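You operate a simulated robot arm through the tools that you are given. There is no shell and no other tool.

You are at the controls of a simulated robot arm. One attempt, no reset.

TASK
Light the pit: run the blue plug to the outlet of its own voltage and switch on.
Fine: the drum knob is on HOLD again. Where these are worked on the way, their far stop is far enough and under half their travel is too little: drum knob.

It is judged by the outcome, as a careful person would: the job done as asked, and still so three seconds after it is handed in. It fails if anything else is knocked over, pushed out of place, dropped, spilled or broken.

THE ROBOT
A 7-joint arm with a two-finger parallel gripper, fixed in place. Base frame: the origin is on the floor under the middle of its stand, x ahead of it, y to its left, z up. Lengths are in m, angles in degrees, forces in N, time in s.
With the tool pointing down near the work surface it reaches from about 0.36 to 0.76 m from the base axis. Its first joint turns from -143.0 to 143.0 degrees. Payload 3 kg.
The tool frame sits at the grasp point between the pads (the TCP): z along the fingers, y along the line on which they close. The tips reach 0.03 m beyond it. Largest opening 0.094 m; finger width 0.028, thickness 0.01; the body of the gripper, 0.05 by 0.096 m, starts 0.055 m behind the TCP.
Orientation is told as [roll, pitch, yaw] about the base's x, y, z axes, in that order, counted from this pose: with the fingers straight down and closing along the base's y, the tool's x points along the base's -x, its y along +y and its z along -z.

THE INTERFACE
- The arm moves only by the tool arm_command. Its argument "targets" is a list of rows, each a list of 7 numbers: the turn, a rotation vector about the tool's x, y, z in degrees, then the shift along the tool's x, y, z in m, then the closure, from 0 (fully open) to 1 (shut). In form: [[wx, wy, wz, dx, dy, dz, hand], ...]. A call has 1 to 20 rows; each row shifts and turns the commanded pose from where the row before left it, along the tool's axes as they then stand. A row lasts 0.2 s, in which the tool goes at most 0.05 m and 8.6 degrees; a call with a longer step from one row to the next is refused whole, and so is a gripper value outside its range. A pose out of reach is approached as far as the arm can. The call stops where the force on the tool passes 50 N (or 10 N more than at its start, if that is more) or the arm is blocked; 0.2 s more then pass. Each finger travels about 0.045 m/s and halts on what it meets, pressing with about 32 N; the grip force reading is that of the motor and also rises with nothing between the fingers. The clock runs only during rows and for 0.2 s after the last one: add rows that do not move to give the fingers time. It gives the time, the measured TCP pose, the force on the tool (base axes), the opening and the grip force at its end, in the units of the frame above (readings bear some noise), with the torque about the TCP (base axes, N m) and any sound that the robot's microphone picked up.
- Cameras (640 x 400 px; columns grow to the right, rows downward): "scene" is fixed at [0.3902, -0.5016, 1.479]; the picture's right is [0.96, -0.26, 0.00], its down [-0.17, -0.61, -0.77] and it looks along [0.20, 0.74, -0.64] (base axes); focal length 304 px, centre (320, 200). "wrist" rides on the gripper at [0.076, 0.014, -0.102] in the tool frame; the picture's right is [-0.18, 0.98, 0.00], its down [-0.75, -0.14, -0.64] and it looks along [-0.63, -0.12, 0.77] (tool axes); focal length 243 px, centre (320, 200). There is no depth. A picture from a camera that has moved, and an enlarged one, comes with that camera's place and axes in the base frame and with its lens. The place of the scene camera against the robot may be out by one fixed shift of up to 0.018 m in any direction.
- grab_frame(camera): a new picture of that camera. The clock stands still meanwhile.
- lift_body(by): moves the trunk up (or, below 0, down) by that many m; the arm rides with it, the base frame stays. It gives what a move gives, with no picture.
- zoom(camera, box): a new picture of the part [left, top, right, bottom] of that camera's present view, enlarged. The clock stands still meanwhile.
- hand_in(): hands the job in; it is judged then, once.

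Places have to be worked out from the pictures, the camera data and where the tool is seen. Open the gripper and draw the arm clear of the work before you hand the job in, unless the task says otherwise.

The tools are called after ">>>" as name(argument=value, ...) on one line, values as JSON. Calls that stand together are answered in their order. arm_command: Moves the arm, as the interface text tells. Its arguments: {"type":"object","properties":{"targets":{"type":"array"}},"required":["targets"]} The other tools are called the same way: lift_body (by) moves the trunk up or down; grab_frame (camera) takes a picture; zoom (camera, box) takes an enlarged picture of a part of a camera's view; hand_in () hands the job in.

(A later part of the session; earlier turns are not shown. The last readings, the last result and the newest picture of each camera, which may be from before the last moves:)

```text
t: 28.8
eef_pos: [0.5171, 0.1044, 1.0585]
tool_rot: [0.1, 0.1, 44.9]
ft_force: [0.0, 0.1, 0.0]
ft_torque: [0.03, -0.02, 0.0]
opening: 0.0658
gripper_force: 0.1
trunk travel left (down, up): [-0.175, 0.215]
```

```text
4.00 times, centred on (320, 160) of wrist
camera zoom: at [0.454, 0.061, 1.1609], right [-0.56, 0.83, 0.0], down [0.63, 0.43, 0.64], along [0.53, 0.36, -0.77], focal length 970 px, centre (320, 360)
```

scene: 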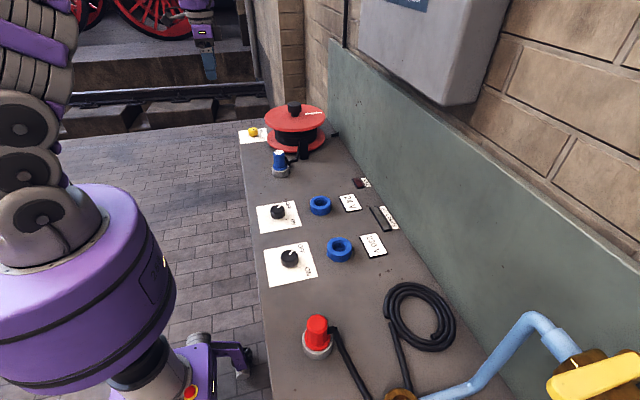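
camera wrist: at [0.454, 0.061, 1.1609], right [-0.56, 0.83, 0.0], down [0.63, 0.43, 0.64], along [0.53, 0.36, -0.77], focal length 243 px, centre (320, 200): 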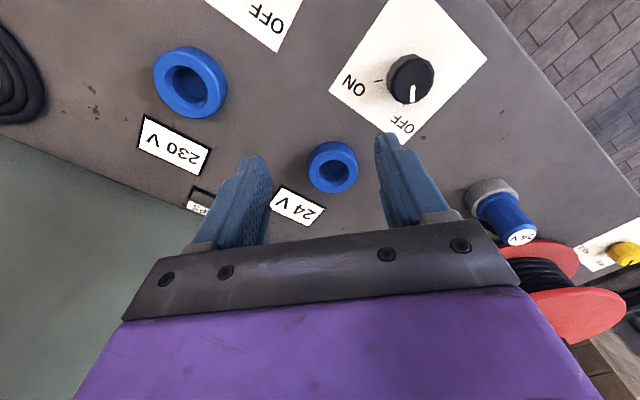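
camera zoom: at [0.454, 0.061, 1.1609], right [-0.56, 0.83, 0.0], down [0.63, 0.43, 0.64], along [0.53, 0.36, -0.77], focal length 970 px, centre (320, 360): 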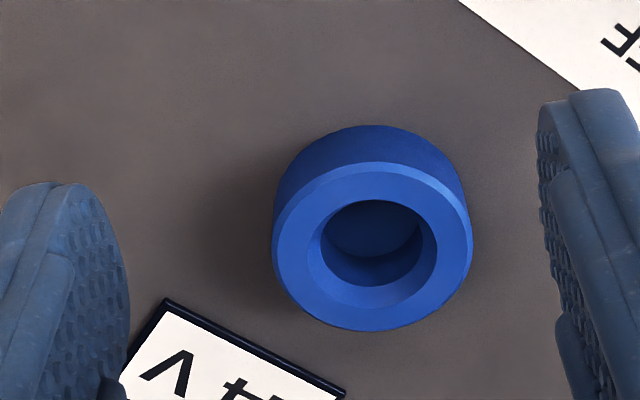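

The two views agree on the 24 V socket at about (0.583, 0.169) with its rim at z≈0.906 and a wide chamfer. Now I'll go back over the plug.

>>> arm_command(targets=[[0, 0, 0, -0.0274, 0.0305, 0, 0.3], [0, 0, 0, -0.0274, 0.0305, 0, 0.3], [0, 0, 0, -0.0274, 0.0305, 0, 0.3], [0, 0, 0, -0.0274, 0.0305, 0, 0.3], [0, 0, 0, -0.0274, 0.0305, 0, 0.3], [0, 0, 0, -0.0274, 0.0305, 0, 0.3], [0, 0, 0, -0.0274, 0.0305, 0, 0.3], [0, 0, 0, 0, 0, 0, 0.3], [0, 0, 0, 0, 0, 0, 0.3]])

>>> zoom(camera="wrist", box=[240, 50, 400, 150])

```text
t: 30.8
eef_pos: [0.5041, 0.3877, 1.0597]
tool_rot: [0.1, 0.0, 44.8]
ft_force: [0.3, 0.5, 0.5]
ft_torque: [0.0, -0.01, 0.04]
opening: 0.0659
gripper_force: 0.2
trunk travel left (down, up): [-0.175, 0.215]
```

```text
4.00 times, centred on (320, 100) of wrist
camera zoom: at [0.44, 0.3456, 1.1617], right [-0.56, 0.83, 0.0], down [0.63, 0.43, 0.64], along [0.53, 0.36, -0.77], focal length 970 px, centre (320, 600)
```

zoom: 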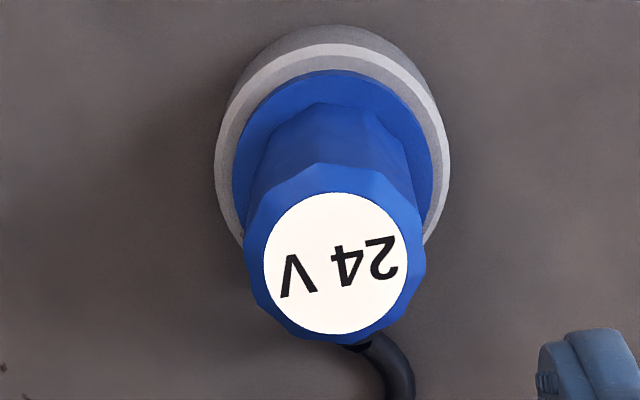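

The plug measures again at (0.5016, 0.3914). I'll shift ~4 mm in tool y and descend so the pads straddle the body above its flange, then look before closing.

>>> arm_command(targets=[[0, 0, 0, 0, 0.0038, 0.02, 0.3], [0, 0, 0, 0, 0, 0.032, 0.3], [0, 0, 0, 0, 0, 0.032, 0.3], [0, 0, 0, 0, 0, 0.032, 0.3], [0, 0, 0, 0, 0, 0, 0.3]])

>>> grab_frame(camera="wrist")

>>> zoom(camera="scene", box=[230, 110, 340, 190])

```text
t: 32.0
eef_pos: [0.4997, 0.3937, 0.9443]
tool_rot: [0.1, 0.0, 44.9]
ft_force: [-0.1, -0.2, 0.2]
ft_torque: [0.01, 0.01, 0.01]
opening: 0.0659
gripper_force: 0.0
trunk travel left (down, up): [-0.175, 0.215]
```

```text
taken
camera wrist: at [0.4363, 0.3512, 1.045], right [-0.56, 0.83, 0.0], down [0.63, 0.43, 0.64], along [0.53, 0.36, -0.77], focal length 243 px, centre (320, 200)
```

wrist: 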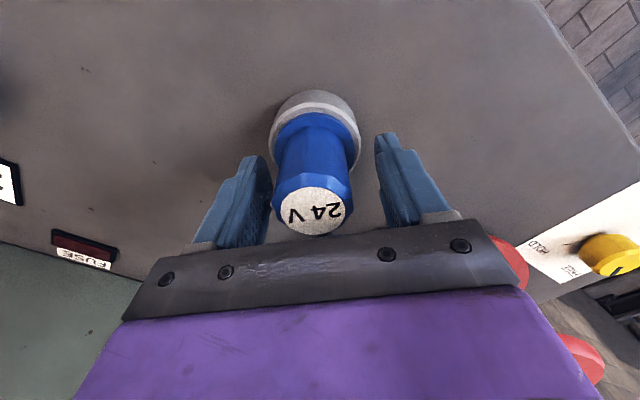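

```text
5.00 times, centred on (285, 150) of scene
camera zoom: at [0.3902, -0.5016, 1.479], right [0.96, -0.26, 0.0], down [-0.17, -0.61, -0.77], along [0.2, 0.74, -0.64], focal length 1519 px, centre (495, 450)
```

zoom: 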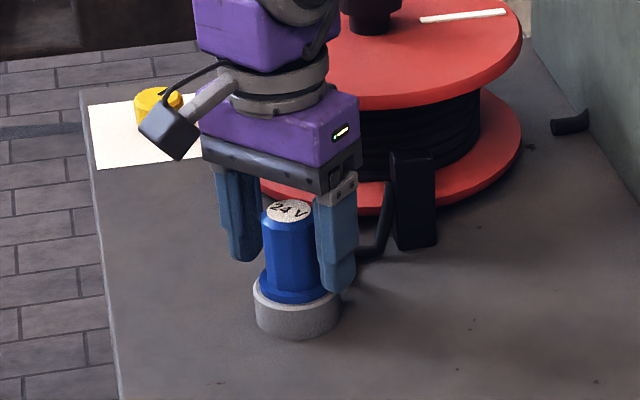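

The plug sits ~3 mm off-centre in tool y. I'll correct that and close on it.

>>> arm_command(targets=[[0, 0, 0, 0, -0.003, 0, 0.3], [0, 0, 0, 0, 0, 0, 0.6], [0, 0, 0, 0, 0, 0, 1], [0, 0, 0, 0, 0, 0, 1], [0, 0, 0, 0, 0, 0, 1], [0, 0, 0, 0, 0, 0, 1]])

>>> zoom(camera="wrist", box=[220, 80, 420, 240])

```text
t: 33.4
eef_pos: [0.502, 0.3916, 0.9417]
tool_rot: [0.1, -0.1, 44.8]
ft_force: [0.5, -0.3, 0.2]
ft_torque: [-0.06, -0.05, 0.02]
opening: 0.0374
gripper_force: 32.1
trunk travel left (down, up): [-0.175, 0.215]
```

```text
2.50 times, centred on (320, 160) of wrist
camera zoom: at [0.4385, 0.3487, 1.0449], right [-0.56, 0.83, 0.0], down [0.63, 0.43, 0.64], along [0.53, 0.36, -0.77], focal length 606 px, centre (320, 300)
```

zoom: 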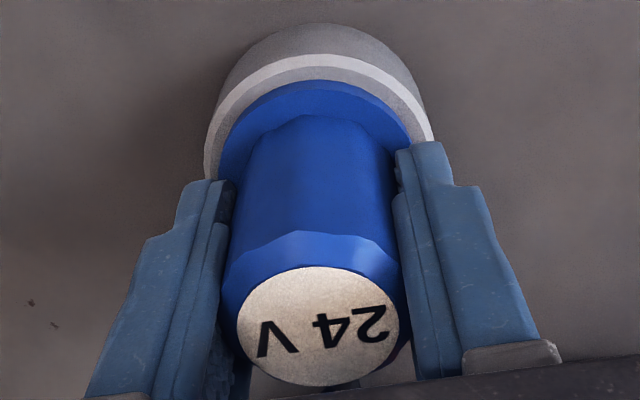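

Gripped at 37 mm with the plug centred on the tool. I'll lift straight up gently and watch the force, to check the cable pays out.

>>> arm_command(targets=[[0, 0, 0, 0, 0, -0.01, 1], [0, 0, 0, 0, 0, -0.015, 1], [0, 0, 0, 0, 0, -0.015, 1], [0, 0, 0, 0, 0, -0.015, 1], [0, 0, 0, 0, 0, 0, 1]])

>>> grab_frame(camera="wrist")

>>> zoom(camera="scene", box=[230, 90, 350, 190])

```text
t: 34.6
eef_pos: [0.502, 0.3912, 0.998]
tool_rot: [0.1, 0.0, 45.0]
ft_force: [0.6, 0.5, -1.7]
ft_torque: [0.01, 0.05, -0.01]
opening: 0.0375
gripper_force: 31.9
trunk travel left (down, up): [-0.175, 0.215]
```

```text
taken
camera wrist: at [0.4386, 0.349, 1.1005], right [-0.56, 0.83, 0.0], down [0.63, 0.43, 0.64], along [0.53, 0.36, -0.77], focal length 243 px, centre (320, 200)
```

wrist: 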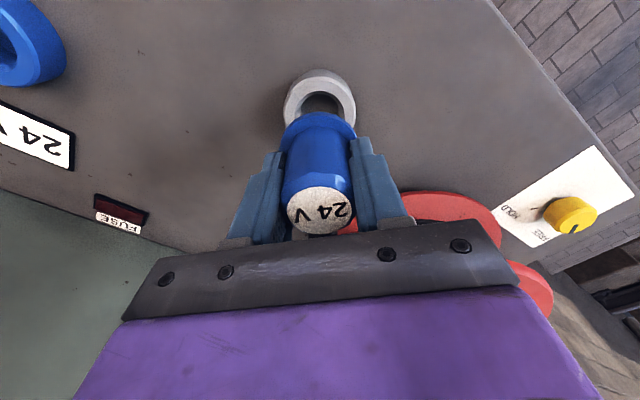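

```text
4.00 times, centred on (290, 140) of scene
camera zoom: at [0.3902, -0.5016, 1.479], right [0.96, -0.26, 0.0], down [-0.17, -0.61, -0.77], along [0.2, 0.74, -0.64], focal length 1215 px, centre (440, 440)
```

zoom: 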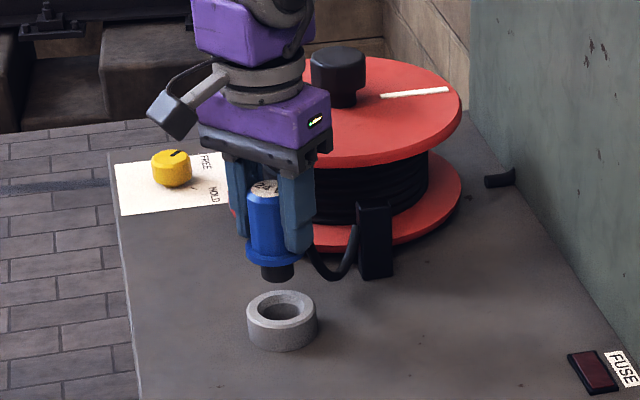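

The plug is out, with a short black pin under the flange and little force. I'll carry it at this height towards the 24 V outlet, stopping halfway to check the cable tension.

>>> arm_command(targets=[[0, 0, 0, 0.01, -0.0214, 0, 1], [0, 0, 0, 0.01, -0.0214, 0, 1], [0, 0, 0, 0.01, -0.0214, 0, 1], [0, 0, 0, 0.01, -0.0214, 0, 1], [0, 0, 0, 0, 0, 0, 1]])

>>> grab_frame(camera="scene")

```text
t: 35.8
eef_pos: [0.5345, 0.3005, 0.9984]
tool_rot: [0.2, -0.1, 45.0]
ft_force: [0.0, 0.3, -2.2]
ft_torque: [-0.01, -0.01, -0.02]
opening: 0.0376
gripper_force: 32.0
trunk travel left (down, up): [-0.175, 0.215]
```

```text
taken
```

scene: 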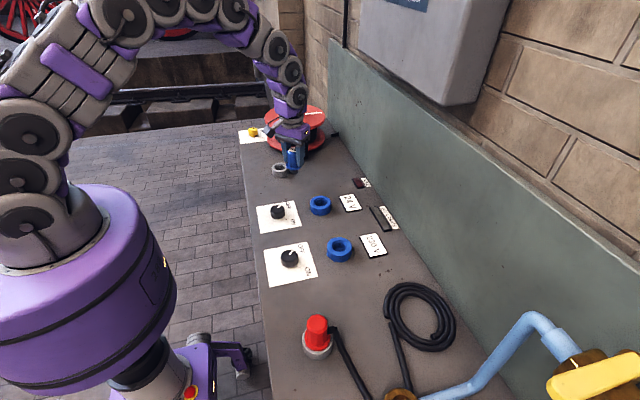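

The cable pays out freely (force is only the plug's weight). I'll continue to a point above the outlet.

>>> arm_command(targets=[[0, 0, 0, 0.0098, -0.0212, 0, 1], [0, 0, 0, 0.0098, -0.0212, 0, 1], [0, 0, 0, 0.0098, -0.0212, 0, 1], [0, 0, 0, 0.0098, -0.0212, 0, 1], [0, 0, 0, 0.0098, -0.0212, 0, 1], [0, 0, 0, 0.0098, -0.0212, 0, 1], [0, 0, 0, 0, 0, 0, 1], [0, 0, 0, 0, 0, 0, 1]])

>>> grab_frame(camera="wrist")

>>> zoom(camera="scene", box=[250, 120, 410, 240])

```text
t: 37.6
eef_pos: [0.5827, 0.1717, 0.9979]
tool_rot: [0.1, 0.0, 44.9]
ft_force: [0.1, 0.4, -1.9]
ft_torque: [-0.05, -0.01, -0.01]
opening: 0.0376
gripper_force: 31.8
trunk travel left (down, up): [-0.175, 0.215]
```

```text
taken
camera wrist: at [0.5191, 0.129, 1.0998], right [-0.56, 0.83, 0.0], down [0.63, 0.43, 0.64], along [0.53, 0.36, -0.77], focal length 243 px, centre (320, 200)
```

wrist: 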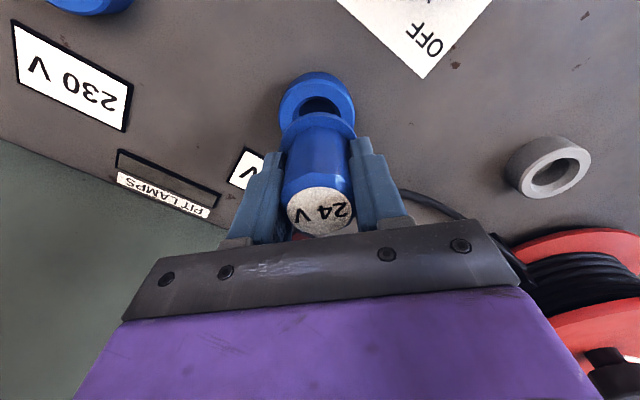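

```text
3.33 times, centred on (330, 180) of scene
camera zoom: at [0.3902, -0.5016, 1.479], right [0.96, -0.26, 0.0], down [-0.17, -0.61, -0.77], along [0.2, 0.74, -0.64], focal length 1012 px, centre (287, 267)
```

zoom: 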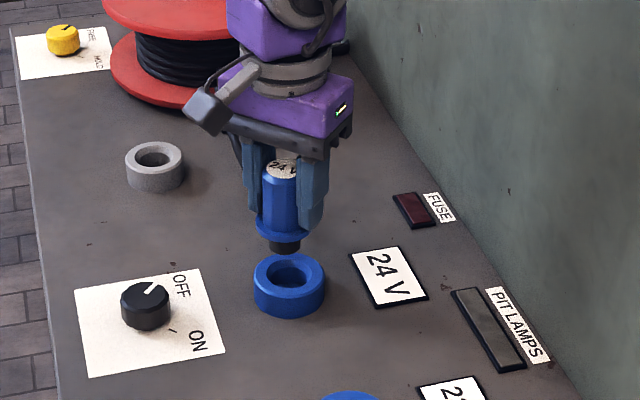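

From here the socket ring looks nearly the way the holder ring did right after lifting. I'll zoom to fine-tune the alignment.

>>> zoom(camera="wrist", box=[260, 60, 380, 140])

>>> zoom(camera="scene", box=[295, 160, 345, 220])

```text
5.00 times, centred on (320, 100) of wrist
camera zoom: at [0.5191, 0.129, 1.0998], right [-0.56, 0.83, 0.0], down [0.63, 0.43, 0.64], along [0.53, 0.36, -0.77], focal length 1213 px, centre (320, 700)
```

zoom: 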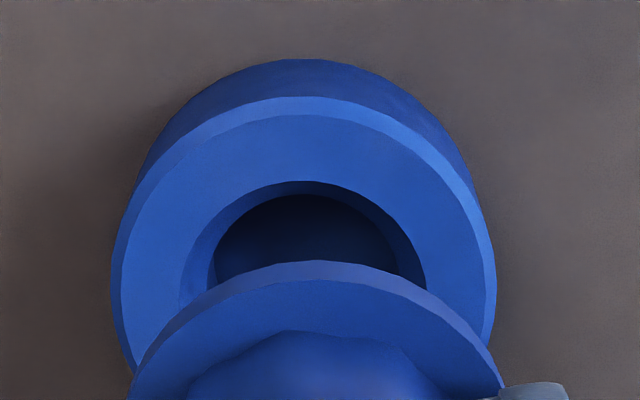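

```text
6.67 times, centred on (320, 190) of scene
camera zoom: at [0.3902, -0.5016, 1.479], right [0.96, -0.26, 0.0], down [-0.17, -0.61, -0.77], along [0.2, 0.74, -0.64], focal length 2025 px, centre (320, 267)
```

zoom: 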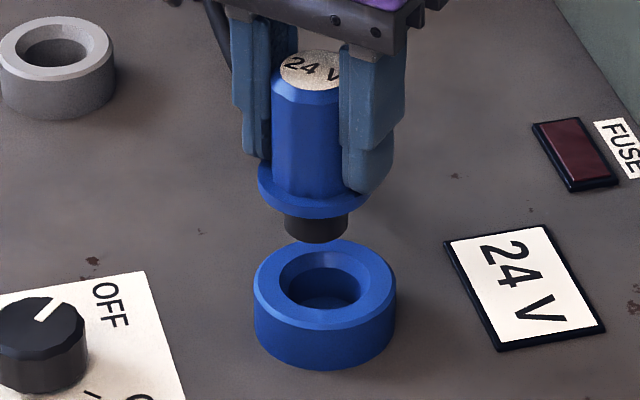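

The socket centre is ~2.7 mm off in tool y relative to the plug. I'll correct that and lower partway (pin still just above the rim), then recheck.

>>> arm_command(targets=[[0, 0, 0, 0.001, -0.0026, 0, 1], [0, 0, 0, 0, 0, 0.01, 1], [0, 0, 0, 0, 0, 0.01, 1], [0, 0, 0, 0, 0, 0.008, 1], [0, 0, 0, 0, 0, 0, 1], [0, 0, 0, 0, 0, 0, 1]])

>>> zoom(camera="wrist", box=[240, 80, 400, 240])

>>> zoom(camera="scene", box=[295, 160, 345, 220])

```text
t: 39.0
eef_pos: [0.5834, 0.1679, 0.9696]
tool_rot: [0.2, 0.0, 44.9]
ft_force: [-0.4, 0.5, -2.2]
ft_torque: [0.04, 0.03, -0.01]
opening: 0.0378
gripper_force: 31.5
trunk travel left (down, up): [-0.175, 0.215]
```

```text
2.50 times, centred on (320, 160) of wrist
camera zoom: at [0.5201, 0.1252, 1.0721], right [-0.56, 0.83, 0.0], down [0.63, 0.43, 0.64], along [0.53, 0.36, -0.77], focal length 606 px, centre (320, 300)
```

zoom: 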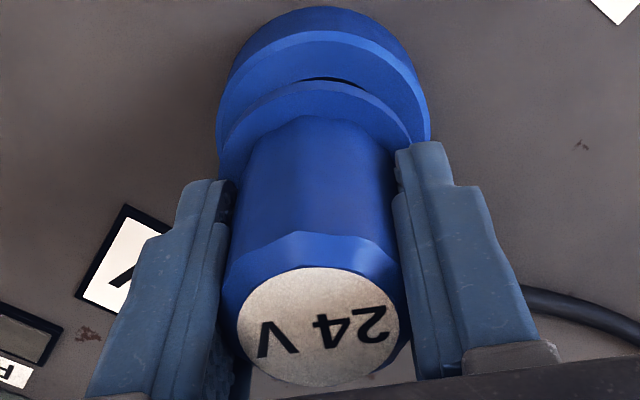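

```text
6.67 times, centred on (320, 190) of scene
camera zoom: at [0.3902, -0.5016, 1.479], right [0.96, -0.26, 0.0], down [-0.17, -0.61, -0.77], along [0.2, 0.74, -0.64], focal length 2025 px, centre (320, 267)
```

zoom: 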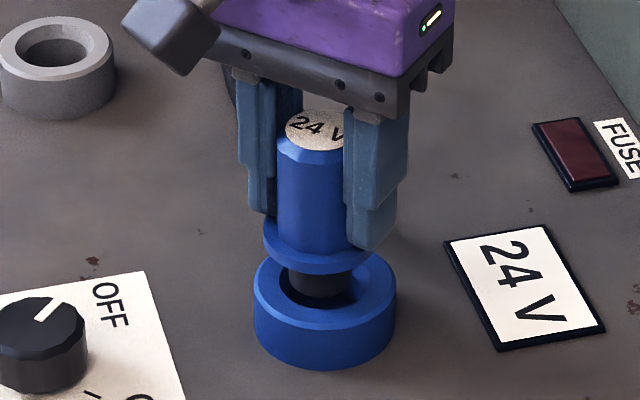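

Well aligned, with the pin just above the chamfer. I'll lower slowly in 4 mm steps while watching the force.

>>> arm_command(targets=[[0, 0, 0, 0, 0.0007, 0.004, 1], [0, 0, 0, 0, 0, 0.004, 1], [0, 0, 0, 0, 0, 0.004, 1], [0, 0, 0, 0, 0, 0.004, 1], [0, 0, 0, 0, 0, 0, 1]])

>>> zoom(camera="scene", box=[295, 160, 345, 220])

```text
t: 40.2
eef_pos: [0.5836, 0.1688, 0.9559]
tool_rot: [0.0, 0.0, 45.0]
ft_force: [9.8, 7.8, -1.3]
ft_torque: [0.51, -0.45, 0.06]
opening: 0.0377
gripper_force: 31.9
trunk travel left (down, up): [-0.175, 0.215]
```

```text
6.67 times, centred on (320, 190) of scene
camera zoom: at [0.3902, -0.5016, 1.479], right [0.96, -0.26, 0.0], down [-0.17, -0.61, -0.77], along [0.2, 0.74, -0.64], focal length 2025 px, centre (320, 267)
```

zoom: 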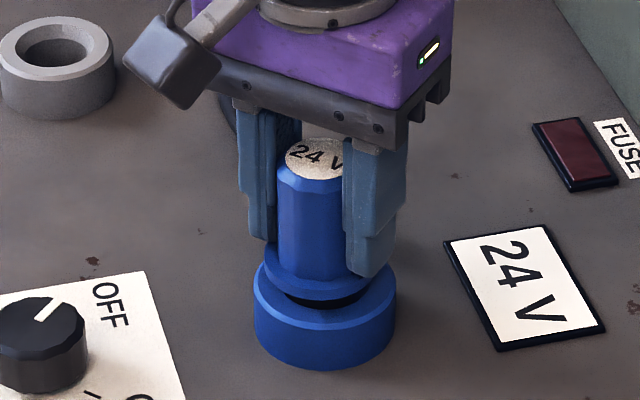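

The pin is entering but the chamfer pushes the plug towards +x+y (about 12 N). I'll ease ~1.5 mm that way (tool -x) and continue down.

>>> arm_command(targets=[[0, 0, 0, -0.0015, 0, 0, 1], [0, 0, 0, 0, 0, 0.002, 1], [0, 0, 0, 0, 0, 0, 1]])

```text
t: 41.0
eef_pos: [0.5841, 0.1677, 0.9509]
tool_rot: [0.1, 0.1, 44.9]
ft_force: [8.2, 4.8, 0.0]
ft_torque: [0.15, -0.4, 0.04]
opening: 0.0375
gripper_force: 32.1
trunk travel left (down, up): [-0.175, 0.215]
```

Still ~9 N in tool -x, so I'll ease a bit more that way and lower further.

>>> arm_command(targets=[[0, 0, 0, -0.0015, -0.0004, 0, 1], [0, 0, 0, 0, 0, 0.003, 1], [0, 0, 0, 0, 0, 0.003, 1], [0, 0, 0, 0, 0, 0, 1]])

>>> zoom(camera="scene", box=[295, 160, 345, 220])

```text
t: 42.0
eef_pos: [0.586, 0.1696, 0.9465]
tool_rot: [0.2, 0.1, 44.9]
ft_force: [0.2, 0.4, -1.6]
ft_torque: [-0.01, 0.04, -0.03]
opening: 0.0373
gripper_force: 31.6
trunk travel left (down, up): [-0.175, 0.215]
```

```text
6.67 times, centred on (320, 190) of scene
camera zoom: at [0.3902, -0.5016, 1.479], right [0.96, -0.26, 0.0], down [-0.17, -0.61, -0.77], along [0.2, 0.74, -0.64], focal length 2025 px, centre (320, 267)
```

zoom: 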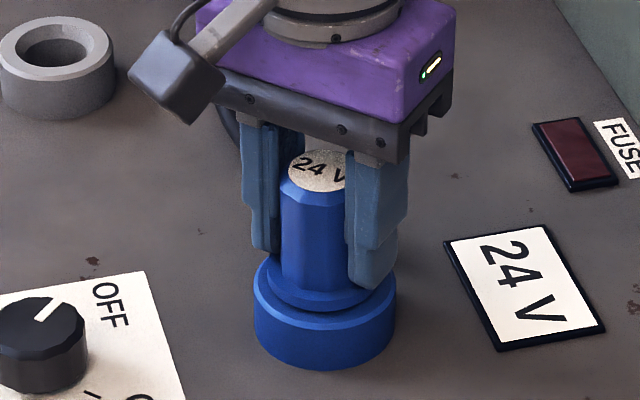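

The side force is gone and the flange is almost on the rim. I'll press down gently until it seats.

>>> arm_command(targets=[[0, 0, 0, 0, 0, 0.003, 1], [0, 0, 0, 0, 0, 0.002, 1], [0, 0, 0, 0, 0, 0.002, 1], [0, 0, 0, 0, 0, 0, 1]])

>>> zoom(camera="scene", box=[295, 160, 345, 220])

```text
t: 43.0
eef_pos: [0.5846, 0.1707, 0.9419]
tool_rot: [-0.1, -0.1, 44.9]
ft_force: [0.7, 0.9, 34.0]
ft_torque: [0.06, 0.6, -0.02]
opening: 0.0375
gripper_force: 31.6
trunk travel left (down, up): [-0.175, 0.215]
```

```text
6.67 times, centred on (320, 190) of scene
camera zoom: at [0.3902, -0.5016, 1.479], right [0.96, -0.26, 0.0], down [-0.17, -0.61, -0.77], along [0.2, 0.74, -0.64], focal length 2025 px, centre (320, 267)
```

zoom: 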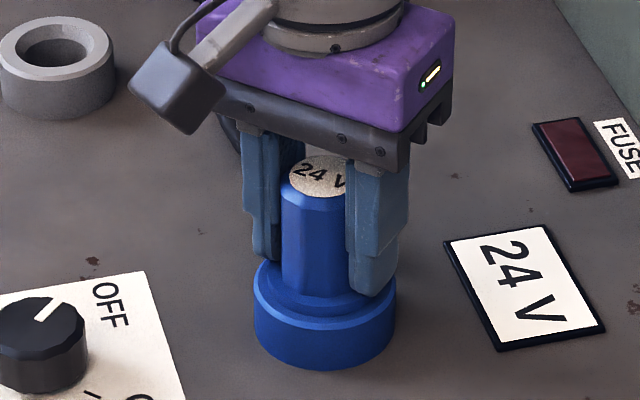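

Seated: 34 N of contact at z=0.942, the same height it had in the holder. I'll relax the press, release and rise clear.

>>> arm_command(targets=[[0, 0, 0, 0, 0, -0.002, 1], [0, 0, 0, 0, 0, 0, 0.6], [0, 0, 0, 0, 0, 0, 0.3], [0, 0, 0, 0, 0, 0, 0.3], [0, 0, 0, 0, 0, 0, 0.3], [0, 0, 0, 0, 0, -0.02, 0.3], [0, 0, 0, 0, 0, -0.03, 0.3], [0, 0, 0, 0, 0, -0.035, 0.3], [0, 0, 0, 0, 0, -0.035, 0.3], [0, 0, 0, 0, 0, 0, 0.3]])

>>> grab_frame(camera="wrist")

>>> grab_frame(camera="scene")

>>> zoom(camera="scene", box=[240, 90, 420, 230])

```text
t: 45.2
eef_pos: [0.5866, 0.1691, 1.0617]
tool_rot: [0.1, -0.1, 44.9]
ft_force: [-0.6, 0.4, 0.0]
ft_torque: [0.02, 0.01, 0.02]
opening: 0.0658
gripper_force: 0.1
trunk travel left (down, up): [-0.175, 0.215]
```

```text
taken
camera wrist: at [0.5223, 0.1273, 1.1639], right [-0.56, 0.83, 0.0], down [0.63, 0.43, 0.64], along [0.53, 0.36, -0.77], focal length 243 px, centre (320, 200)
```

wrist: 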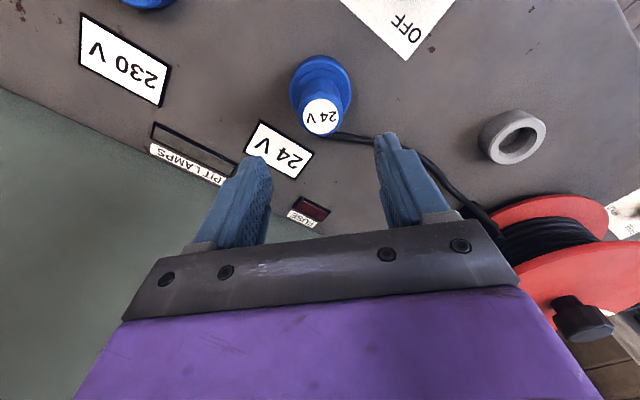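

```text
taken
```

scene: 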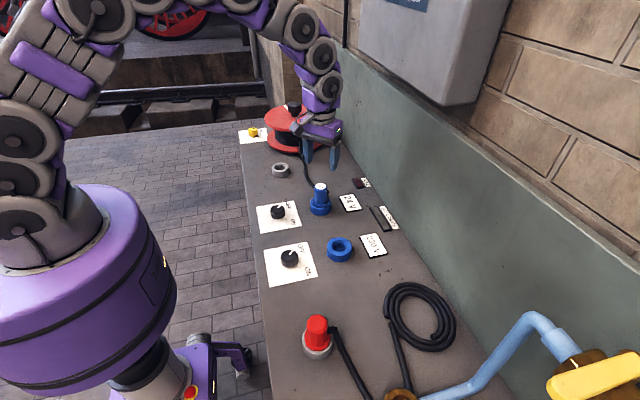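

```text
2.86 times, centred on (330, 160) of scene
camera zoom: at [0.3902, -0.5016, 1.479], right [0.96, -0.26, 0.0], down [-0.17, -0.61, -0.77], along [0.2, 0.74, -0.64], focal length 868 px, centre (291, 314)
```

zoom: 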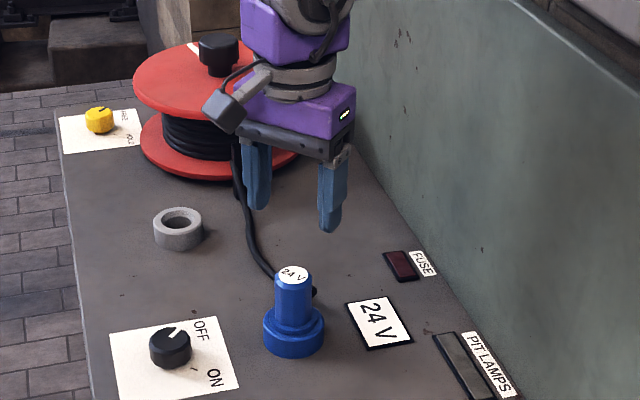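

The plug stands seated in the 24 V outlet, and the cable lies free. Now to the 24 V switch: I'll move over it at height and measure it.

>>> arm_command(targets=[[0, 0, 0, 0.024, 0.0236, 0, 0.3], [0, 0, 0, 0.024, 0.0236, 0, 0.3], [0, 0, 0, 0.024, 0.0236, 0, 0.3], [0, 0, 0, 0.024, 0.0236, 0, 0.3], [0, 0, 0, 0, 0, 0, 0.3], [0, 0, 0, 0, 0, 0, 0.3]])

>>> grab_frame(camera="wrist")

>>> zoom(camera="wrist", box=[240, 20, 400, 120])

```text
t: 46.6
eef_pos: [0.4505, 0.1674, 1.0619]
tool_rot: [0.1, 0.0, 44.9]
ft_force: [0.5, -0.8, 0.0]
ft_torque: [0.01, -0.04, -0.02]
opening: 0.0657
gripper_force: 0.1
trunk travel left (down, up): [-0.175, 0.215]
```

```text
taken
camera wrist: at [0.3881, 0.1252, 1.1637], right [-0.56, 0.83, 0.0], down [0.63, 0.43, 0.64], along [0.53, 0.36, -0.77], focal length 243 px, centre (320, 200)
```

wrist: 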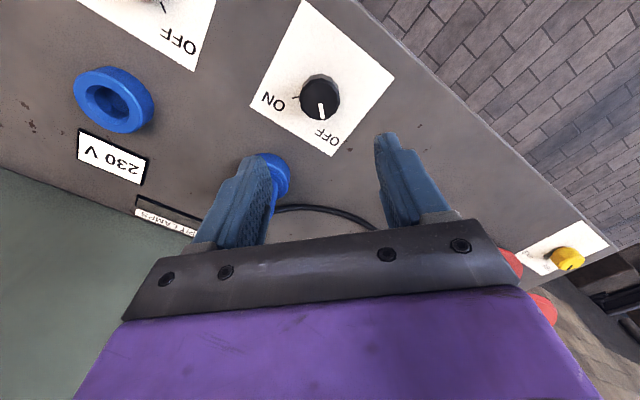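

```text
4.00 times, centred on (320, 70) of wrist
camera zoom: at [0.3881, 0.1252, 1.1637], right [-0.56, 0.83, 0.0], down [0.63, 0.43, 0.64], along [0.53, 0.36, -0.77], focal length 970 px, centre (320, 720)
```

zoom: 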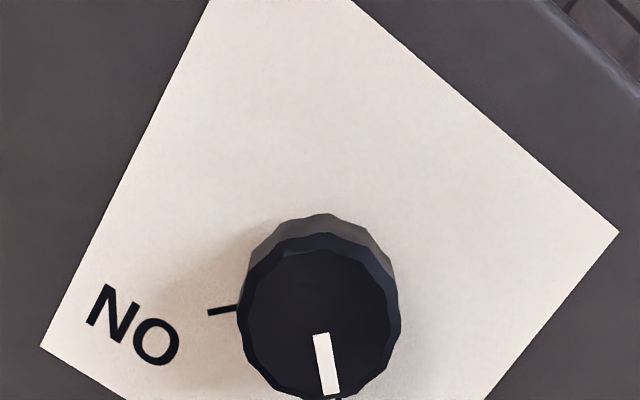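

The switch measures at (0.4534, 0.1697). I'll centre over it and descend so the pads straddle the knob with tips ~5 mm above the plate.

>>> arm_command(targets=[[0, 0, 0, -0.0037, -0.0005, 0.025, 0.3], [0, 0, 0, 0, 0, 0.03, 0.3], [0, 0, 0, 0, 0, 0.03, 0.3], [0, 0, 0, 0, 0, 0.03, 0.3], [0, 0, 0, 0, 0, 0.028, 0.3], [0, 0, 0, 0, 0, 0, 0.3]])

>>> grab_frame(camera="wrist")

>>> zoom(camera="scene", box=[240, 170, 340, 250])

```text
t: 48.0
eef_pos: [0.452, 0.172, 0.9168]
tool_rot: [0.1, -0.1, 45.0]
ft_force: [0.1, -0.7, -0.1]
ft_torque: [-0.02, 0.0, 0.03]
opening: 0.0658
gripper_force: 0.0
trunk travel left (down, up): [-0.175, 0.215]
```

```text
taken
camera wrist: at [0.3901, 0.1289, 1.0186], right [-0.56, 0.83, 0.0], down [0.63, 0.43, 0.64], along [0.53, 0.36, -0.77], focal length 243 px, centre (320, 200)
```

wrist: 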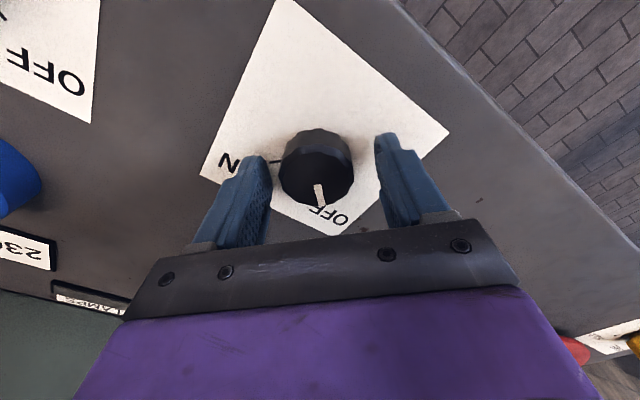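

```text
5.00 times, centred on (290, 210) of scene
camera zoom: at [0.3902, -0.5016, 1.479], right [0.96, -0.26, 0.0], down [-0.17, -0.61, -0.77], along [0.2, 0.74, -0.64], focal length 1519 px, centre (470, 150)
```

zoom: 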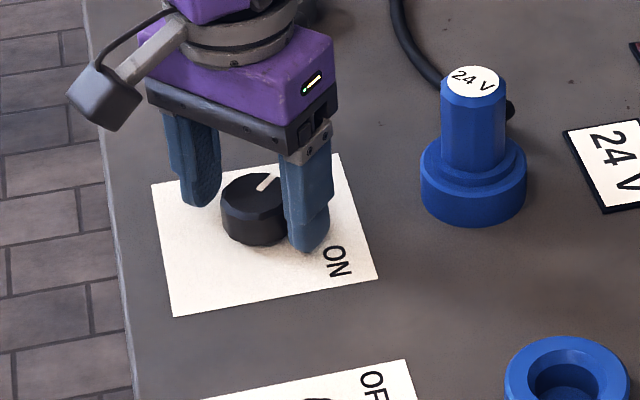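

The knob is ~2 mm off in tool y, so I'll correct, close, and turn clockwise towards ON, 40° first.

>>> arm_command(targets=[[0, 0, 0, -0.0005, -0.002, 0, 0.3], [0, 0, 0, 0, 0, 0, 1], [0, 0, 0, 0, 0, 0, 1], [0, 0, 0, 0, 0, 0, 1], [0, 0, 0, 0, 0, 0, 1], [0, 0, 8, 0, 0, 0, 1], [0, 0, 8, 0, 0, 0, 1], [0, 0, 8, 0, 0, 0, 1], [0, 0, 8, 0, 0, 0, 1], [0, 0, 8, 0, 0, 0, 1], [0, 0, 0, 0, 0, 0, 1]])

>>> grab_frame(camera="wrist")

```text
t: 50.4
eef_pos: [0.4556, 0.1703, 0.9163]
tool_rot: [0.0, 0.1, 4.8]
ft_force: [-2.4, -0.8, -29.1]
ft_torque: [0.55, 0.58, 0.0]
opening: 0.0417
gripper_force: 45.1
trunk travel left (down, up): [-0.175, 0.215]
```

```text
taken
camera wrist: at [0.3793, 0.1792, 1.0193], right [0.1, 0.99, 0.0], down [0.77, -0.08, 0.64], along [0.64, -0.06, -0.77], focal length 243 px, centre (320, 200)
```

wrist: 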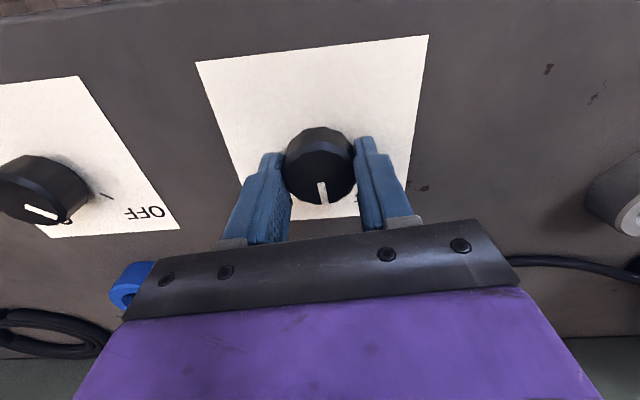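

The knob turns with the fingers (40° so far), but there is a 29 N downward pull on the tool, so I'll ease down 1 mm to relieve it and continue.

>>> arm_command(targets=[[0, 0, 0, 0, 0, 0.001, 1], [0, 0, 8, 0, 0, 0, 1], [0, 0, 0, 0, 0, 0, 1]])

```text
t: 51.2
eef_pos: [0.4549, 0.1707, 0.9169]
tool_rot: [0.0, 0.0, -3.2]
ft_force: [-2.4, -5.0, -9.7]
ft_torque: [-0.67, 0.62, 0.01]
opening: 0.0415
gripper_force: 45.0
trunk travel left (down, up): [-0.175, 0.215]
```

Force is down to about 10 N. I'll keep turning towards the ON stop.

>>> arm_command(targets=[[0, 0, 8, 0, 0, 0, 1], [0, 0, 8, 0, 0, 0, 1], [0, 0, 8, 0, 0, 0, 1], [0, 0, 0, 0, 0, 0, 1]])

>>> grab_frame(camera="wrist")

>>> zoom(camera="scene", box=[250, 170, 410, 290])

```text
t: 52.2
eef_pos: [0.4547, 0.1701, 0.9168]
tool_rot: [0.1, 0.0, -27.1]
ft_force: [-1.1, -3.5, -11.5]
ft_torque: [0.28, -0.67, 0.02]
opening: 0.0417
gripper_force: 45.1
trunk travel left (down, up): [-0.175, 0.215]
```

```text
taken
camera wrist: at [0.3946, 0.2187, 1.0191], right [0.61, 0.79, 0.0], down [0.61, -0.47, 0.64], along [0.51, -0.39, -0.77], focal length 243 px, centre (320, 200)
```

wrist: 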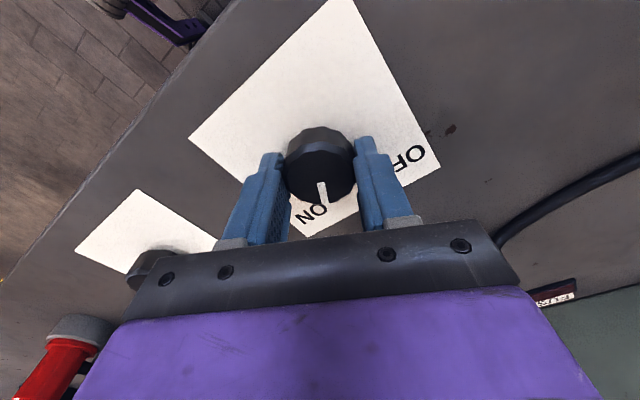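

```text
3.33 times, centred on (330, 230) of scene
camera zoom: at [0.3902, -0.5016, 1.479], right [0.96, -0.26, 0.0], down [-0.17, -0.61, -0.77], along [0.2, 0.74, -0.64], focal length 1012 px, centre (287, 100)
```

zoom: 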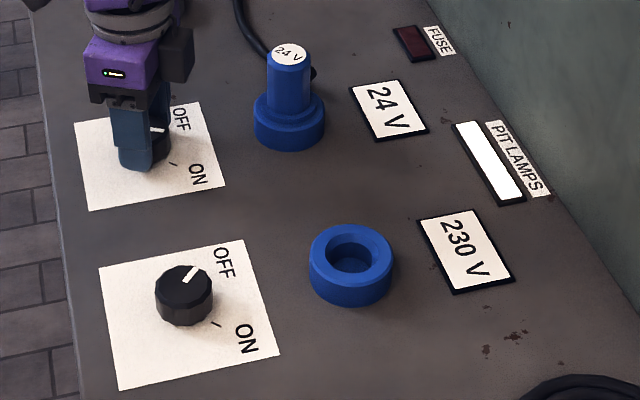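

The PIT LAMPS indicator has lit. I'll complete the turn to the ON stop so that the switch stands fully at its mark.

>>> arm_command(targets=[[0, 0, 7, 0, 0, 0, 1], [0, 0, 7, 0, 0, 0, 1], [0, 0, 5, 0, 0, 0, 1], [0, 0, 0, 0, 0, 0, 1]])

>>> grab_frame(camera="wrist")

```text
t: 53.2
eef_pos: [0.4548, 0.1693, 0.9169]
tool_rot: [-0.1, 0.1, -46.1]
ft_force: [0.0, -7.6, -17.0]
ft_torque: [0.12, -0.47, 0.64]
opening: 0.0416
gripper_force: 44.7
trunk travel left (down, up): [-0.175, 0.215]
```

```text
taken
camera wrist: at [0.4133, 0.2361, 1.0192], right [0.84, 0.55, 0.0], down [0.42, -0.64, 0.64], along [0.35, -0.54, -0.77], focal length 243 px, centre (320, 200)
```

wrist: 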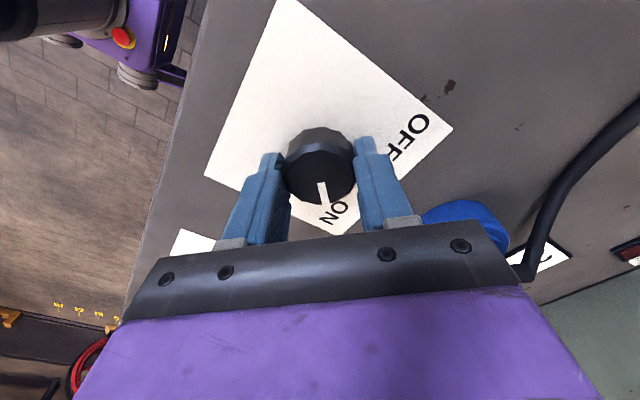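

Torque rose to 0.64 N·m, so the ON stop is reached. I'll release and lift clear.

>>> arm_command(targets=[[0, 0, -1, 0, 0, 0, 1], [0, 0, 0, 0, 0, 0, 0.3], [0, 0, 0, 0, 0, 0, 0.3], [0, 0, 0, 0, 0, 0, 0.3], [0, 0, 0, 0, 0, -0.02, 0.3], [0, 0, 0, 0, 0, -0.04, 0.3], [0, 0, 0, 0, 0, -0.045, 0.3], [0, 0, 0, 0, 0, -0.045, 0.3], [0, 0, 0, 0, 0, -0.045, 0.3], [0, 0, 0, 0, 0, 0, 0.3]])

>>> zoom(camera="scene", box=[250, 170, 410, 290])

>>> grab_frame(camera="wrist")

```text
t: 55.4
eef_pos: [0.4539, 0.1693, 1.1129]
tool_rot: [-0.1, 0.1, -45.1]
ft_force: [-0.1, 0.3, 0.6]
ft_torque: [0.02, -0.01, -0.01]
opening: 0.0658
gripper_force: 0.2
trunk travel left (down, up): [-0.175, 0.215]
```

```text
3.33 times, centred on (330, 230) of scene
camera zoom: at [0.3902, -0.5016, 1.479], right [0.96, -0.26, 0.0], down [-0.17, -0.61, -0.77], along [0.2, 0.74, -0.64], focal length 1012 px, centre (287, 100)
```

zoom: 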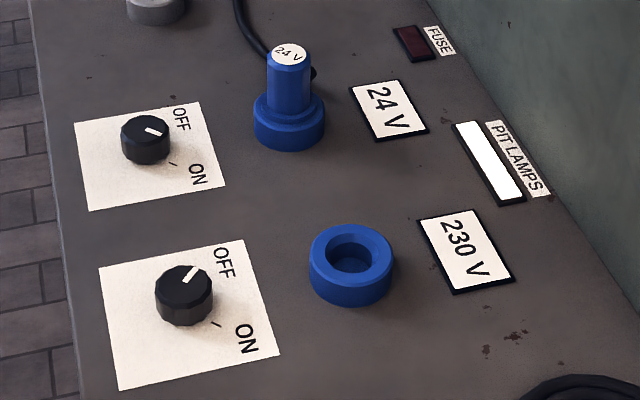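

```text
taken
camera wrist: at [0.4116, 0.2359, 1.2148], right [0.83, 0.56, 0.0], down [0.43, -0.63, 0.64], along [0.36, -0.53, -0.77], focal length 243 px, centre (320, 200)
```

wrist: 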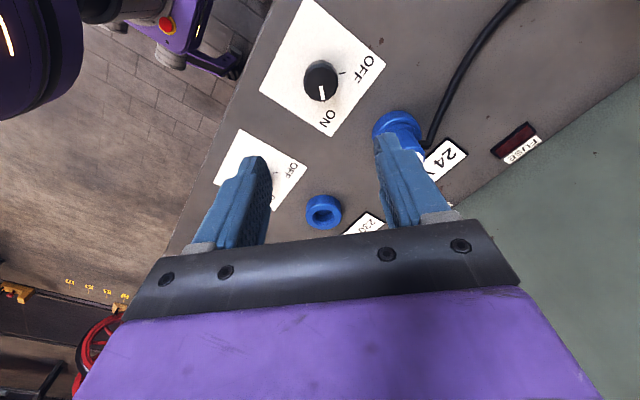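

The switch pointer is on the ON mark, PIT LAMPS is lit and FUSE is unlit. What remains is returning the drum knob to HOLD. I'll turn the tool's yaw to about 74° here at height.

>>> arm_command(targets=[[0, 0, -8, 0, 0, 0, 0.3], [0, 0, -8, 0, 0, 0, 0.3], [0, 0, -8, 0, 0, 0, 0.3], [0, 0, -8, 0, 0, 0, 0.3], [0, 0, -8, 0, 0, 0, 0.3], [0, 0, -8, 0, 0, 0, 0.3], [0, 0, -8, 0, 0, 0, 0.3], [0, 0, -8, 0, 0, 0, 0.3], [0, 0, -8, 0, 0, 0, 0.3], [0, 0, -8, 0, 0, 0, 0.3], [0, 0, -8, 0, 0, 0, 0.3], [0, 0, -8, 0, 0, 0, 0.3], [0, 0, -8, 0, 0, 0, 0.3], [0, 0, -8, 0, 0, 0, 0.3], [0, 0, -7, 0, 0, 0, 0.3], [0, 0, 0, 0, 0, 0, 0.3]])

```text
t: 58.8
eef_pos: [0.4561, 0.1699, 1.1141]
tool_rot: [0.1, 0.0, 74.1]
ft_force: [0.6, -0.2, -0.4]
ft_torque: [0.0, -0.02, 0.0]
opening: 0.066
gripper_force: 0.1
trunk travel left (down, up): [-0.175, 0.215]
```

Yaw is at 74°. I'll travel at this height to the robot side of the drum knob and lean the tool 24° outward.

>>> arm_command(targets=[[0, 0, 0, -0.0346, 0.0208, -0.001, 0.3], [0, 0, 0, -0.0346, 0.0208, -0.001, 0.3], [0, 0, 0, -0.0346, 0.0208, -0.001, 0.3], [0, 0, 0, -0.0346, 0.0208, -0.001, 0.3], [0, 0, 0, -0.0346, 0.0208, -0.001, 0.3], [0, 0, 0, -0.0346, 0.0208, -0.001, 0.3], [0, 0, 0, -0.0346, 0.0208, -0.001, 0.3], [0, 0, 0, -0.0346, 0.0208, -0.001, 0.3], [0, 0, 0, -0.0346, 0.0208, -0.001, 0.3], [0, -8, 0, 0, 0, 0, 0.3], [0, -8, 0, 0, 0, 0, 0.3], [0, -8, 0, 0, 0, 0, 0.3], [0, 0, 0, 0, 0, 0, 0.3]])

```text
t: 61.6
eef_pos: [0.3625, 0.5235, 1.1211]
tool_rot: [0.1, -24.0, 73.9]
ft_force: [-0.6, -0.9, 1.0]
ft_torque: [0.01, 0.0, 0.0]
opening: 0.0658
gripper_force: 0.0
trunk travel left (down, up): [-0.175, 0.215]
```

Now over the drum knob and down to about 8 cm above it, then I'll check its position and pointer.

>>> arm_command(targets=[[0, 0, 0, -0.0319, -0.0045, 0.0142, 0.3], [0, 0, 0, -0.0319, -0.0045, 0.0142, 0.3], [0, 0, 0, -0.0319, -0.0045, 0.0142, 0.3], [0, 0, 0, -0.0319, -0.0045, 0.0142, 0.3], [0, 0, 0, -0.0319, -0.0045, 0.0142, 0.3], [0, 0, 0, 0.0164, 0, 0.0369, 0.3], [0, 0, 0, 0.0164, 0, 0.0369, 0.3], [0, 0, 0, 0.0164, 0, 0.0369, 0.3], [0, 0, 0, 0, 0, 0, 0.3], [0, 0, 0, 0, 0, 0, 0.3]])

>>> zoom(camera="wrist", box=[200, 0, 440, 150])

>>> grab_frame(camera="scene")

```text
t: 63.8
eef_pos: [0.4307, 0.6856, 1.0012]
tool_rot: [0.1, -23.9, 73.9]
ft_force: [0.3, 0.4, 0.0]
ft_torque: [-0.01, 0.01, 0.0]
opening: 0.0657
gripper_force: 0.0
trunk travel left (down, up): [-0.175, 0.215]
```

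```text
2.67 times, centred on (320, 75) of wrist
camera zoom: at [0.3867, 0.5833, 1.0634], right [-0.9, 0.43, 0.08], down [0.25, 0.37, 0.89], along [0.36, 0.82, -0.44], focal length 647 px, centre (320, 533)
```

zoom: 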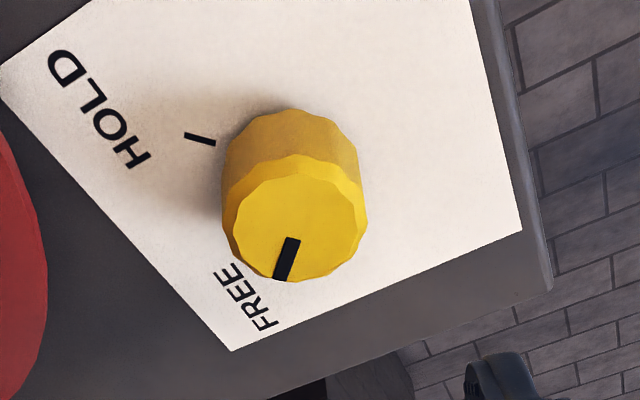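

```text
taken
```

scene: 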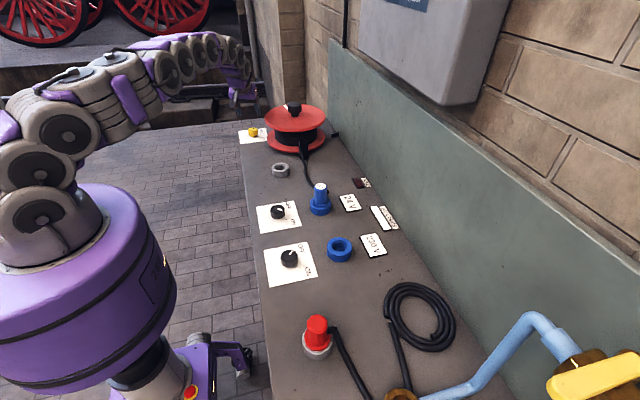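

The view matches the one I released from, with the knob at FREE. I'll descend to straddle it again.

>>> arm_command(targets=[[0, 0, 0, 0.008, -0.0015, 0.0185, 0.3], [0, 0, 0, 0.0083, 0, 0.0185, 0.3], [0, 0, 0, 0.0083, 0, 0.0185, 0.3], [0, 0, 0, 0.0083, 0, 0.0185, 0.3], [0, 0, 0, 0, 0, 0, 0.3]])

>>> zoom(camera="wrist", box=[200, 80, 440, 230])

```text
t: 65.0
eef_pos: [0.4339, 0.6831, 0.9185]
tool_rot: [0.0, -24.0, 73.9]
ft_force: [0.4, -1.1, 0.5]
ft_torque: [0.0, 0.05, -0.01]
opening: 0.0658
gripper_force: 0.0
trunk travel left (down, up): [-0.175, 0.215]
```

```text
2.67 times, centred on (320, 155) of wrist
camera zoom: at [0.3891, 0.5806, 0.9812], right [-0.9, 0.43, 0.08], down [0.25, 0.37, 0.89], along [0.36, 0.82, -0.44], focal length 647 px, centre (320, 320)
```

zoom: 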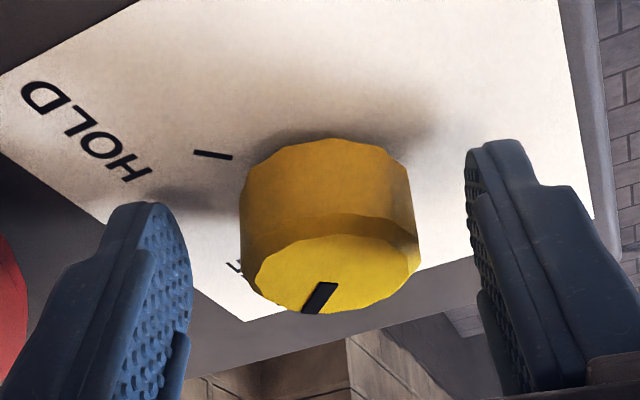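

The knob is centred between the pads. I'll grip and turn clockwise 52° back towards HOLD.

>>> arm_command(targets=[[0, 0, 0, 0, 0, 0, 1], [0, 0, 0, 0, 0, 0, 1], [0, 0, 0, 0, 0, 0, 1], [0, 0, 0, 0, 0, 0, 1], [3.02, 0, 6.79, 0, 0.0012, 0, 1], [3.02, 0, 6.79, 0, 0.0012, 0, 1], [3.02, 0, 6.79, 0, 0.0012, 0, 1], [3.02, 0, 6.79, 0, 0.0012, 0, 1], [3.02, 0, 6.79, 0, 0.0012, 0, 1], [3.02, 0, 6.79, 0, 0.0012, 0, 1], [3.02, 0, 6.79, 0, 0.0012, 0, 1], [0, 0, 0, 0, 0, 0, 1]])

>>> zoom(camera="wrist", box=[200, 80, 440, 230])

```text
t: 67.6
eef_pos: [0.4237, 0.6909, 0.9196]
tool_rot: [0.1, -24.0, 21.8]
ft_force: [-22.4, 15.7, -5.9]
ft_torque: [0.26, 0.23, 0.33]
opening: 0.0392
gripper_force: 45.6
trunk travel left (down, up): [-0.175, 0.215]
```

```text
2.67 times, centred on (320, 155) of wrist
camera zoom: at [0.3159, 0.6633, 0.9814], right [-0.21, 0.97, 0.08], down [0.45, 0.03, 0.89], along [0.87, 0.22, -0.44], focal length 647 px, centre (320, 320)
```

zoom: 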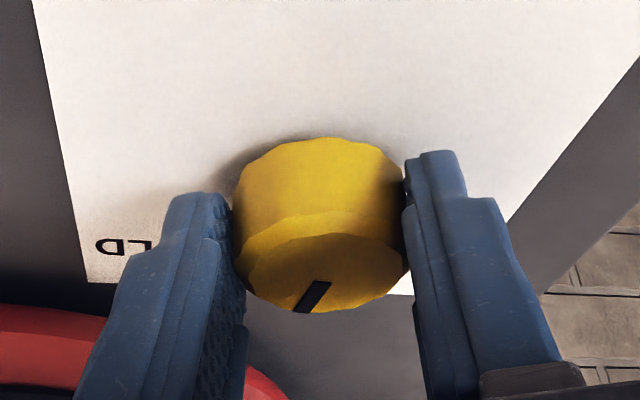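

It turned along with the grip, about 52° back. I'll release, swing back to yaw ~74° and regrip for the rest.

>>> arm_command(targets=[[0, 0, 0, 0, 0, 0, 0.3], [0, 0, 0, 0, 0, 0, 0.3], [0, 0, 0, 0, 0, 0, 0.3], [-3.02, 0, -6.79, 0, -0.0012, 0, 0.3], [-3.02, 0, -6.79, 0, -0.0012, 0, 0.3], [-3.02, 0, -6.79, 0, -0.0012, 0, 0.3], [-3.02, 0, -6.79, 0, -0.0012, 0, 0.3], [-3.02, 0, -6.79, 0, -0.0012, 0, 0.3], [-3.02, 0, -6.79, 0, -0.0012, 0, 0.3], [-3.02, 0, -6.79, 0, -0.0012, 0, 0.3], [0, 0, 0, 0, 0, 0, 0.3]])

>>> zoom(camera="wrist", box=[200, 80, 440, 230])

```text
t: 70.0
eef_pos: [0.4295, 0.6829, 0.9192]
tool_rot: [0.0, -24.0, 74.1]
ft_force: [-1.1, 0.9, -0.6]
ft_torque: [0.0, -0.02, -0.02]
opening: 0.0656
gripper_force: 0.2
trunk travel left (down, up): [-0.175, 0.215]
```

```text
2.67 times, centred on (320, 155) of wrist
camera zoom: at [0.3878, 0.5815, 0.9811], right [-0.9, 0.43, 0.08], down [0.25, 0.37, 0.89], along [0.36, 0.82, -0.44], focal length 647 px, centre (320, 320)
```

zoom: 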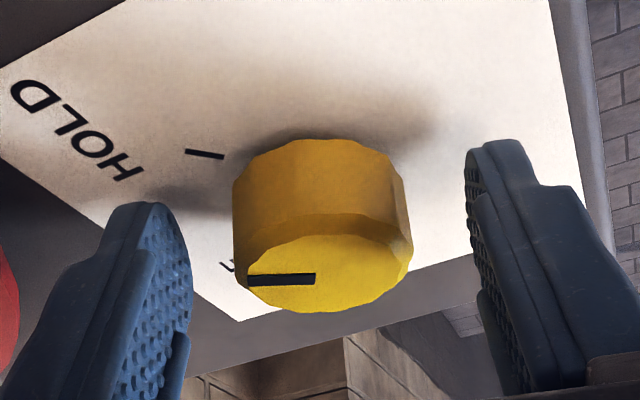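

The pointer now stands past halfway towards HOLD. I'll centre by 1.5 mm, regrip and turn clockwise again.

>>> arm_command(targets=[[0, 0, 0, 0, -0.0015, 0, 0.3], [0, 0, 0, 0, 0, 0, 1], [0, 0, 0, 0, 0, 0, 1], [0, 0, 0, 0, 0, 0, 1], [0, 0, 0, 0, 0, 0, 1], [2.85, 0, 6.39, 0, 0.0011, 0, 1], [2.85, 0, 6.39, 0, 0.0011, 0, 1], [2.85, 0, 6.39, 0, 0.0011, 0, 1], [2.85, 0, 6.39, 0, 0.0011, 0, 1], [2.85, 0, 6.39, 0, 0.0011, 0, 1], [0, 0, 0, 0, 0, 0, 1]])

>>> zoom(camera="wrist", box=[200, 80, 440, 230])

```text
t: 72.4
eef_pos: [0.4252, 0.6869, 0.9191]
tool_rot: [0.1, -24.0, 38.9]
ft_force: [-23.6, 15.5, -5.5]
ft_torque: [0.93, -0.2, 0.47]
opening: 0.0395
gripper_force: 44.9
trunk travel left (down, up): [-0.175, 0.215]
```

```text
2.67 times, centred on (320, 155) of wrist
camera zoom: at [0.3311, 0.6299, 0.9809], right [-0.49, 0.87, 0.08], down [0.42, 0.16, 0.89], along [0.77, 0.47, -0.44], focal length 647 px, centre (320, 320)
```

zoom: 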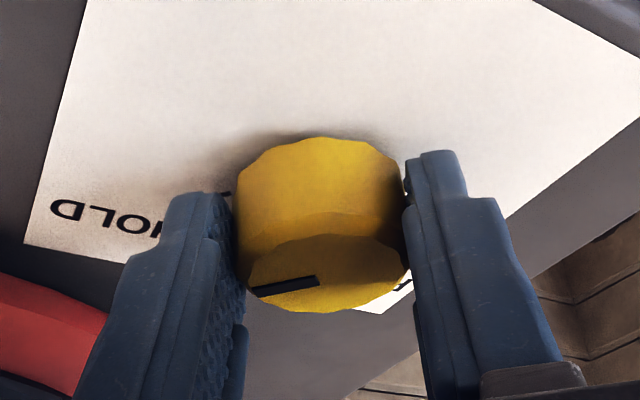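

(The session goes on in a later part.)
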